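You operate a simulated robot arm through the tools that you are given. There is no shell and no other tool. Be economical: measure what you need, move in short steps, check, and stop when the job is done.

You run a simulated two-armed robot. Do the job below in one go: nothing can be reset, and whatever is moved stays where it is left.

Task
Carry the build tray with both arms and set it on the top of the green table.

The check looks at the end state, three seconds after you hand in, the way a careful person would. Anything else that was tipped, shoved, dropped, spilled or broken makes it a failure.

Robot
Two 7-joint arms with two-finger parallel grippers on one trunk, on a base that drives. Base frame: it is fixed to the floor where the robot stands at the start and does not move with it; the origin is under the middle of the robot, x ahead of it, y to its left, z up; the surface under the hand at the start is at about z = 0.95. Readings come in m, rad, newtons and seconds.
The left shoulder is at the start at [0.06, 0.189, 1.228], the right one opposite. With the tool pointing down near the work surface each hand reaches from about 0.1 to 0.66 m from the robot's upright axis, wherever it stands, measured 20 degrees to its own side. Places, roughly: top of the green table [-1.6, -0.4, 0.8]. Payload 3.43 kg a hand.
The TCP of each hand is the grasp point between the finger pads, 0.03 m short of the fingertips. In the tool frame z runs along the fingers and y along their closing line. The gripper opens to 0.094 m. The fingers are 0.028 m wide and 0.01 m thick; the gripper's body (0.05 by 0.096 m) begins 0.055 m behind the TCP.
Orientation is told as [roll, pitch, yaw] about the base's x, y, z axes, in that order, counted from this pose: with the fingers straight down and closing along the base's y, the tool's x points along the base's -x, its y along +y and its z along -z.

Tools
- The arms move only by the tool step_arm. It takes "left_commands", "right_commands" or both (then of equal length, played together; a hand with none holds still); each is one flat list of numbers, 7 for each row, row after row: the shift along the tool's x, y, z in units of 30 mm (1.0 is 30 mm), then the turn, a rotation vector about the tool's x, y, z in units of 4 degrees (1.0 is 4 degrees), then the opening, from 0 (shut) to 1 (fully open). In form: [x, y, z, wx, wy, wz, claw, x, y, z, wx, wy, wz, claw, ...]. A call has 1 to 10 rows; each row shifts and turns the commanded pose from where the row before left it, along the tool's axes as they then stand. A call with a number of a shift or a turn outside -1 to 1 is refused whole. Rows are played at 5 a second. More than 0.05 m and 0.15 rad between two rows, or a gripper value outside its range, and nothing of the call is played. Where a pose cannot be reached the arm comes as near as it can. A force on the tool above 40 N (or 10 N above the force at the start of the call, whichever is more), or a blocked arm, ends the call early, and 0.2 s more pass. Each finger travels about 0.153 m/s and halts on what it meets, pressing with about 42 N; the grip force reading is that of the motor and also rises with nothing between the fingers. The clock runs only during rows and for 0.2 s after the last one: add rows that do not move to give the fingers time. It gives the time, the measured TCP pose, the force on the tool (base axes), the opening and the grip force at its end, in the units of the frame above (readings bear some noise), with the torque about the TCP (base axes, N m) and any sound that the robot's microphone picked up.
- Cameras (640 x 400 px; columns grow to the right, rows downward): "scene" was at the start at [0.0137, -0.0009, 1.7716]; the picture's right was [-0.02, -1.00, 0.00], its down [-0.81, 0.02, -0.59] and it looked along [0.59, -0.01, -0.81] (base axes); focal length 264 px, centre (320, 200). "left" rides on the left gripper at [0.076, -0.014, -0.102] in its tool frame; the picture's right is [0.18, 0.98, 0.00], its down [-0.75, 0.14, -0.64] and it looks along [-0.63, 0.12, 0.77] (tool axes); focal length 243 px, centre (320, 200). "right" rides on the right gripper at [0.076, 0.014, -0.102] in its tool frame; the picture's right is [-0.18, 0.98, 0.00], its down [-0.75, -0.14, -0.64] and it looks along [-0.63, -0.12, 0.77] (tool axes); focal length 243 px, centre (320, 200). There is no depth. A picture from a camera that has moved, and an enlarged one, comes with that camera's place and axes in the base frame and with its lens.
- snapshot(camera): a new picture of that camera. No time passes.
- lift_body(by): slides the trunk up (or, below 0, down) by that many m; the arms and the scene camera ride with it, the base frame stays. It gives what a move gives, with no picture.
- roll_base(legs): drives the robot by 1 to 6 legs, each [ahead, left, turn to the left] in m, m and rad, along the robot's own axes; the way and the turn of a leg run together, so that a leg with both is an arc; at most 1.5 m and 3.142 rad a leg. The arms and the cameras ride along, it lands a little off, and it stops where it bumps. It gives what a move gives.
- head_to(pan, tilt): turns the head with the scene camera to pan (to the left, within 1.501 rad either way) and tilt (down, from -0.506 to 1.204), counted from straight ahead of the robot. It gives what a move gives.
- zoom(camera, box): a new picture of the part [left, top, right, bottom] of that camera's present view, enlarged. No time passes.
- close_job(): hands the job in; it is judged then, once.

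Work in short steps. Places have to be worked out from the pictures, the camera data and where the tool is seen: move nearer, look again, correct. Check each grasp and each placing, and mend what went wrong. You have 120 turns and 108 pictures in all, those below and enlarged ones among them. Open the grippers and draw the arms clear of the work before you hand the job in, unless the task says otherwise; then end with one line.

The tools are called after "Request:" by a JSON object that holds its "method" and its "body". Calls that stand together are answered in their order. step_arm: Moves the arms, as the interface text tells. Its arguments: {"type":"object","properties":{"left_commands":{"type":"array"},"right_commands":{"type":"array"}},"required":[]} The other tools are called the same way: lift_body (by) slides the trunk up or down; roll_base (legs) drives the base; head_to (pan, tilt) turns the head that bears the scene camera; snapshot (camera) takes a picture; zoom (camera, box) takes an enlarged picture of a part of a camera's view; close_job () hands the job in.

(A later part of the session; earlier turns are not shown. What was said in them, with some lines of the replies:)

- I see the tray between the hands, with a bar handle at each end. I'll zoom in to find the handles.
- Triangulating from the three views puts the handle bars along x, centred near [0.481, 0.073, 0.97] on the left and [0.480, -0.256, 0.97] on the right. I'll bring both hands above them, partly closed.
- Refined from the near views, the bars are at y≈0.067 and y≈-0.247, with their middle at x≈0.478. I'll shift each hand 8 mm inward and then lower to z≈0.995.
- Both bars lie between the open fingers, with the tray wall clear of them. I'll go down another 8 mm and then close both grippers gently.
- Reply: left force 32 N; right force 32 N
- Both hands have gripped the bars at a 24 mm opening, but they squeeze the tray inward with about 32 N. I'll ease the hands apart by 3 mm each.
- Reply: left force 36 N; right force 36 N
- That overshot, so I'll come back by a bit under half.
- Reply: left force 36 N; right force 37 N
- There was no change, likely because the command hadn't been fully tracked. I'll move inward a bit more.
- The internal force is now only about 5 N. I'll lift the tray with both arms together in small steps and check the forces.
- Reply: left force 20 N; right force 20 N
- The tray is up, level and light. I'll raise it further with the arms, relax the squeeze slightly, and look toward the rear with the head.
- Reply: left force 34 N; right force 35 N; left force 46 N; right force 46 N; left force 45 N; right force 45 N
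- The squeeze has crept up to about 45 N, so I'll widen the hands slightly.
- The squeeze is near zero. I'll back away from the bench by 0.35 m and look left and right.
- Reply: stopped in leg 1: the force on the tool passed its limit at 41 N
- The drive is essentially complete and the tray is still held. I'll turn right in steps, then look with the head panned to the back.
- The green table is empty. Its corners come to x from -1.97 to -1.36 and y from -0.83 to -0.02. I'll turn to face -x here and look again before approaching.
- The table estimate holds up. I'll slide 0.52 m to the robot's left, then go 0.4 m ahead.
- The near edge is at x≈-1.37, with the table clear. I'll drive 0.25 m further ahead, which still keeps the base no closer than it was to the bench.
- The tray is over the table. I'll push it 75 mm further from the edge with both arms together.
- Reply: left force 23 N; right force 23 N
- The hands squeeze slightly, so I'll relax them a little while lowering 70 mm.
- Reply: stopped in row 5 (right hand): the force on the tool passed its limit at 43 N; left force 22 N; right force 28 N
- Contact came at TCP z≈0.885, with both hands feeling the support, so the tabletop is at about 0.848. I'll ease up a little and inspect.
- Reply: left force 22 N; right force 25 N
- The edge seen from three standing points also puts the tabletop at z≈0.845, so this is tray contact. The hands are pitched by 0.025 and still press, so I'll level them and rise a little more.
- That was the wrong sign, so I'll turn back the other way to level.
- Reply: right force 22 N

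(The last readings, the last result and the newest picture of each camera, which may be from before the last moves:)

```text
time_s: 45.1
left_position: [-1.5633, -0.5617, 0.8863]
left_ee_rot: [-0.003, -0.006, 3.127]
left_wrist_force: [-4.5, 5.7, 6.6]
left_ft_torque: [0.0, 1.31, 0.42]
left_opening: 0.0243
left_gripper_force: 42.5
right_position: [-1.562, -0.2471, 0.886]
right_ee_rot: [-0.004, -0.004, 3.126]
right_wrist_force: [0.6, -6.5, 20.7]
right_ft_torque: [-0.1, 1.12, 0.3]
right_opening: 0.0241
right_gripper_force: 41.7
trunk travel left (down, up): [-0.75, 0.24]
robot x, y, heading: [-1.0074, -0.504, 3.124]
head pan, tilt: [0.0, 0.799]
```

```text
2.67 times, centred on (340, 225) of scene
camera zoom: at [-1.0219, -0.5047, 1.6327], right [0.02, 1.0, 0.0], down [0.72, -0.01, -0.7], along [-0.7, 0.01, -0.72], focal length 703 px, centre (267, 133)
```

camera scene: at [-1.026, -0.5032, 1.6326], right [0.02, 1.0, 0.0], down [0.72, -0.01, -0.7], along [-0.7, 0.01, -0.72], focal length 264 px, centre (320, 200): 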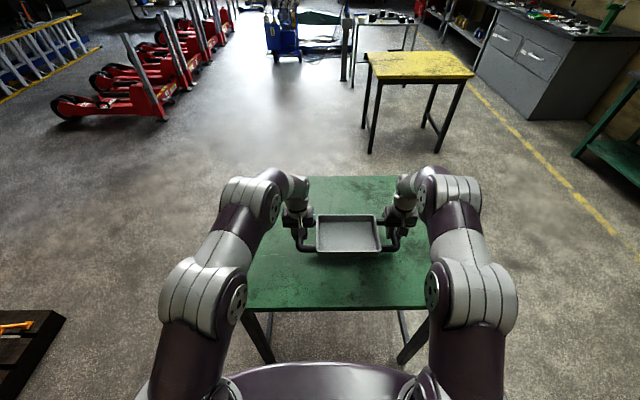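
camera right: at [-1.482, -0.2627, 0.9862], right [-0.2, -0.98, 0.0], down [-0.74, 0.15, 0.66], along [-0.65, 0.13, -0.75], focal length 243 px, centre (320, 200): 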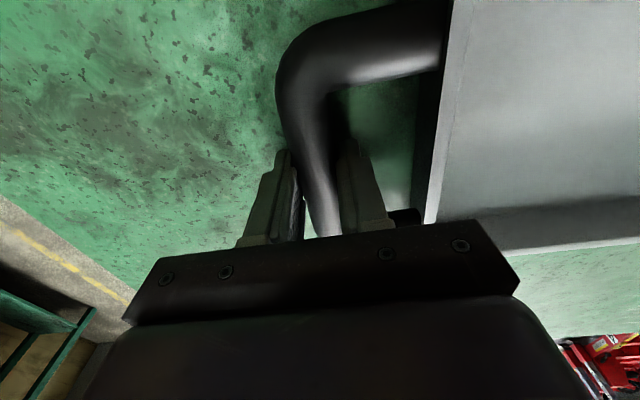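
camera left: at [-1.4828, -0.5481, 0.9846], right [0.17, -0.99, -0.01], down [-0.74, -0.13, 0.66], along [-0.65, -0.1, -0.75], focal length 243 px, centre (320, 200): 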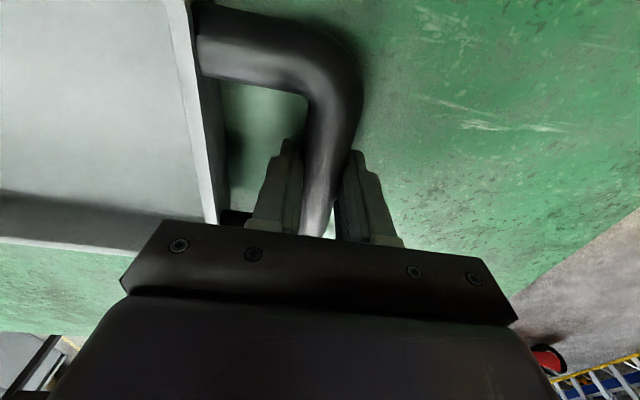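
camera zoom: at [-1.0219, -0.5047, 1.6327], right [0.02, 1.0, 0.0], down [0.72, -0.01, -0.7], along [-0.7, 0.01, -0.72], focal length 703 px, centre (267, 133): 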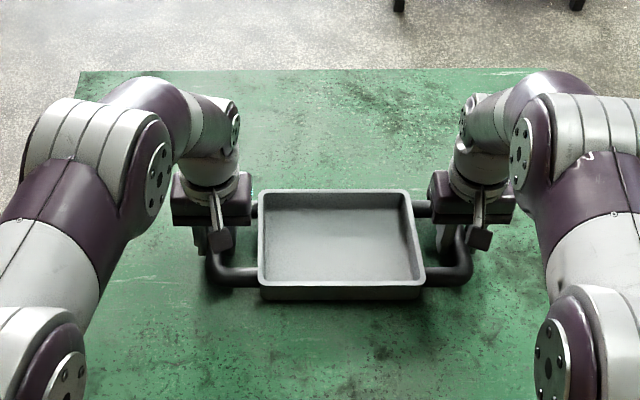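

The tray is level and resting on the table under light load. I'll open both grippers partway, so the inner fingers don't hit the tray wall.

Request:
{"method": "step_arm", "body": {"left_commands": [0, 0, -0.05, 0, 0, 0, 0, 0, 0, 0, 0, 0, 0, 0.3, 0, 0, 0, 0, 0, 0, 0.4, 0, 0, 0, 0, 0, 0, 0.5, 0, 0, 0, 0, 0, 0, 0.58, 0, 0, 0, 0, 0, 0, 0.58], "right_commands": [0, 0, -0.05, 0, 0, 0, 0, 0, 0, 0, 0, 0, 0, 0.3, 0, 0, 0, 0, 0, 0, 0.4, 0, 0, 0, 0, 0, 0, 0.5, 0, 0, 0, 0, 0, 0, 0.58, 0, 0, 0, 0, 0, 0, 0.58]}}

Request:
{"method": "zoom", "body": {"camera": "scene", "box": [220, 150, 460, 300]}}

Request:
{"method": "snapshot", "body": {"camera": "left"}}

Request:
{"method": "snapshot", "body": {"camera": "right"}}

```text
time_s: 46.5
left_position: [-1.5644, -0.5614, 0.8861]
left_ee_rot: [-0.002, 0.001, 3.126]
left_wrist_force: [-0.1, 0.0, -0.1]
left_ft_torque: [0.0, -0.01, 0.0]
left_opening: 0.0546
left_gripper_force: 0.1
right_position: [-1.562, -0.2471, 0.8851]
right_ee_rot: [-0.002, 0.002, 3.129]
right_wrist_force: [0.4, 0.2, -0.4]
right_ft_torque: [-0.01, -0.02, -0.01]
right_opening: 0.0546
right_gripper_force: 0.1
trunk travel left (down, up): [-0.75, 0.24]
robot x, y, heading: [-1.0017, -0.5058, 3.124]
head pan, tilt: [0.0, 0.799]
```

```text
2.67 times, centred on (340, 225) of scene
camera zoom: at [-1.0259, -0.5032, 1.6325], right [0.02, 1.0, 0.0], down [0.72, -0.01, -0.7], along [-0.7, 0.01, -0.72], focal length 703 px, centre (267, 133)
```

zoom: 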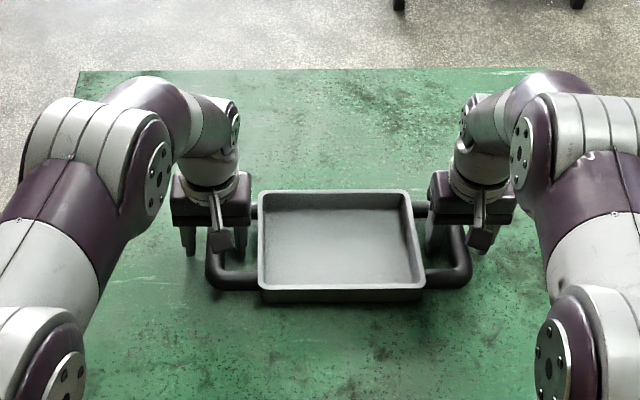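

```text
77 pictures are left
camera left: at [-1.4871, -0.5474, 0.9875], right [0.17, -0.99, 0.0], down [-0.76, -0.13, 0.64], along [-0.63, -0.1, -0.77], focal length 243 px, centre (320, 200)
```

left: 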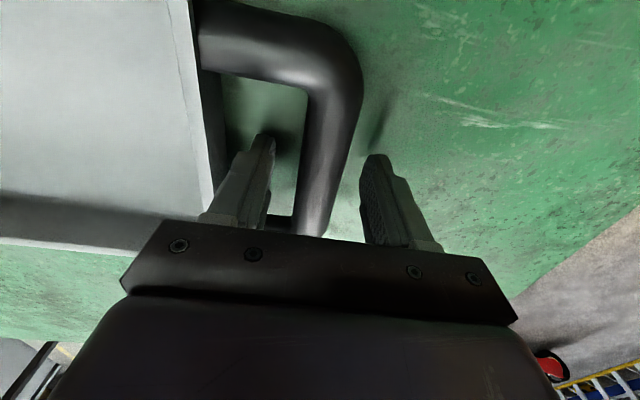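

```text
76 pictures are left
camera right: at [-1.4866, -0.2617, 0.9884], right [-0.2, -0.98, 0.0], down [-0.75, 0.15, 0.64], along [-0.63, 0.13, -0.77], focal length 243 px, centre (320, 200)
```

right: 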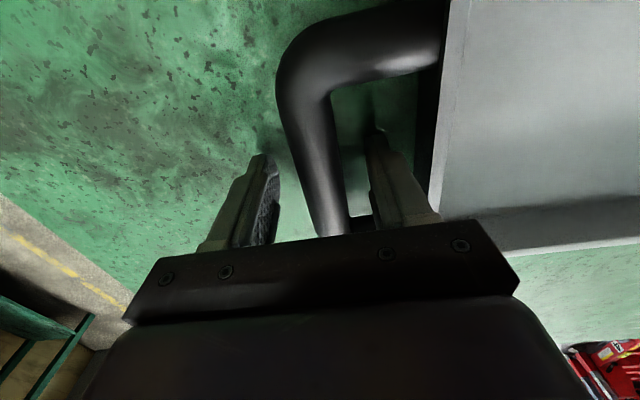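

Both hands are free and the tray hasn't moved. I'll rise straight up 0.18 m, then open and check.

Request:
{"method": "step_arm", "body": {"left_commands": [0, 0, -0.3, 0, 0, 0, 0.58, 0, 0, -0.7, 0, 0, 0, 0.58, 0, 0, -1, 0, 0, 0, 0.58, 0, 0, -1, 0, 0, 0, 0.58, 0, 0, -1, 0, 0, 0, 0.8, 0, 0, -1, 0, 0, 0, 1, 0, 0, -1, 0, 0, 0, 1, 0, 0, 0, 0, 0, 0, 1], "right_commands": [0, 0, -0.3, 0, 0, 0, 0.58, 0, 0, -0.7, 0, 0, 0, 0.58, 0, 0, -1, 0, 0, 0, 0.58, 0, 0, -1, 0, 0, 0, 0.58, 0, 0, -1, 0, 0, 0, 0.8, 0, 0, -1, 0, 0, 0, 1, 0, 0, -1, 0, 0, 0, 1, 0, 0, 0, 0, 0, 0, 1]}}

Request:
{"method": "snapshot", "body": {"camera": "scene"}}

```text
time_s: 48.3
left_position: [-1.545, -0.5676, 1.0479]
left_ee_rot: [-0.003, 0.001, 3.126]
left_wrist_force: [-0.7, -0.1, -0.5]
left_ft_torque: [0.02, -0.05, 0.02]
left_opening: 0.094
left_gripper_force: 0.1
left hand out of reach, approached as far as the arm can: row 6, 7
right_position: [-1.5461, -0.2498, 1.052]
right_ee_rot: [-0.001, 0.003, 3.129]
right_wrist_force: [-0.2, 0.1, -0.2]
right_ft_torque: [0.0, -0.03, -0.02]
right_opening: 0.0941
right_gripper_force: 0.0
right hand out of reach, approached as far as the arm can: row 6, 7
trunk travel left (down, up): [-0.75, 0.24]
robot x, y, heading: [-1.0092, -0.5055, 3.127]
head pan, tilt: [0.0, 0.799]
```

```text
75 pictures are left
camera scene: at [-1.0273, -0.503, 1.6325], right [0.02, 1.0, 0.0], down [0.72, -0.01, -0.7], along [-0.7, 0.01, -0.72], focal length 264 px, centre (320, 200)
```

scene: 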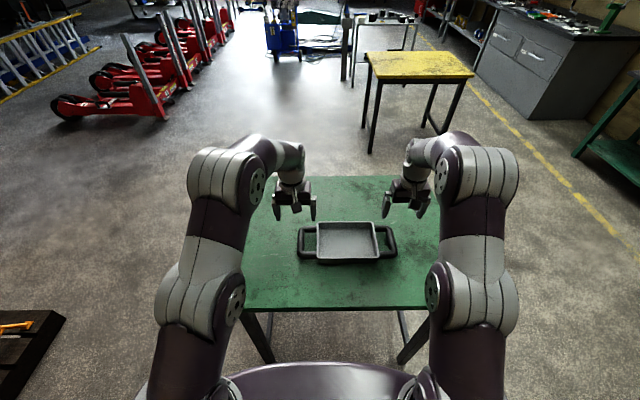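

The tray sits flat and well inside the table edges, and the hands are clear above it. I'll back the robot off to draw the arms fully away, then take a last look.

Request:
{"method": "roll_base", "body": {"legs": [[-0.4, 0, 0]]}}

Request:
{"method": "snapshot", "body": {"camera": "scene"}}

```text
time_s: 50.8
left_position: [-1.1419, -0.5752, 1.0482]
left_ee_rot: [-0.005, 0.0, 3.128]
left_wrist_force: [0.8, -1.0, 0.3]
left_ft_torque: [0.02, 0.02, -0.02]
left_opening: 0.0939
left_gripper_force: 0.0
right_position: [-1.1454, -0.2578, 1.0513]
right_ee_rot: [-0.002, 0.001, 3.13]
right_wrist_force: [-0.6, -0.7, 0.1]
right_ft_torque: [0.05, -0.01, -0.01]
right_opening: 0.094
right_gripper_force: 0.0
trunk travel left (down, up): [-0.75, 0.24]
robot x, y, heading: [-0.602, -0.5094, 3.13]
head pan, tilt: [0.0, 0.799]
```

```text
74 pictures are left
camera scene: at [-0.624, -0.5088, 1.6325], right [0.01, 1.0, 0.0], down [0.72, -0.01, -0.7], along [-0.7, 0.01, -0.72], focal length 264 px, centre (320, 200)
```

scene: 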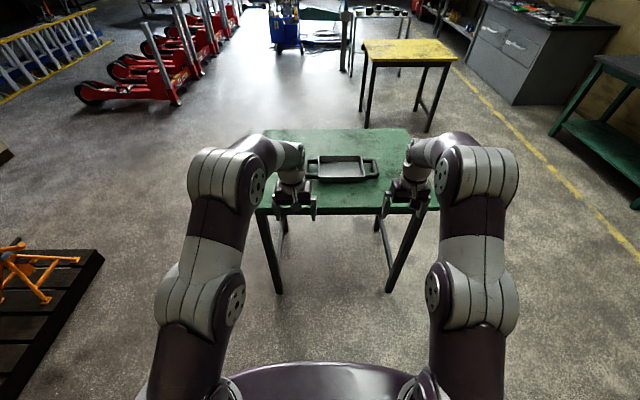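

The tray rests level on the green table, the arms are clear and the grippers are open, so I'm handing in.

Request:
{"method": "close_job", "body": {}}

```text
The job is handed in.
```

The build tray was carried with both arms and now sits flat on the green table, well inside its edges. The grippers are open and the arms drawn clear, and I saw nothing else disturbed.
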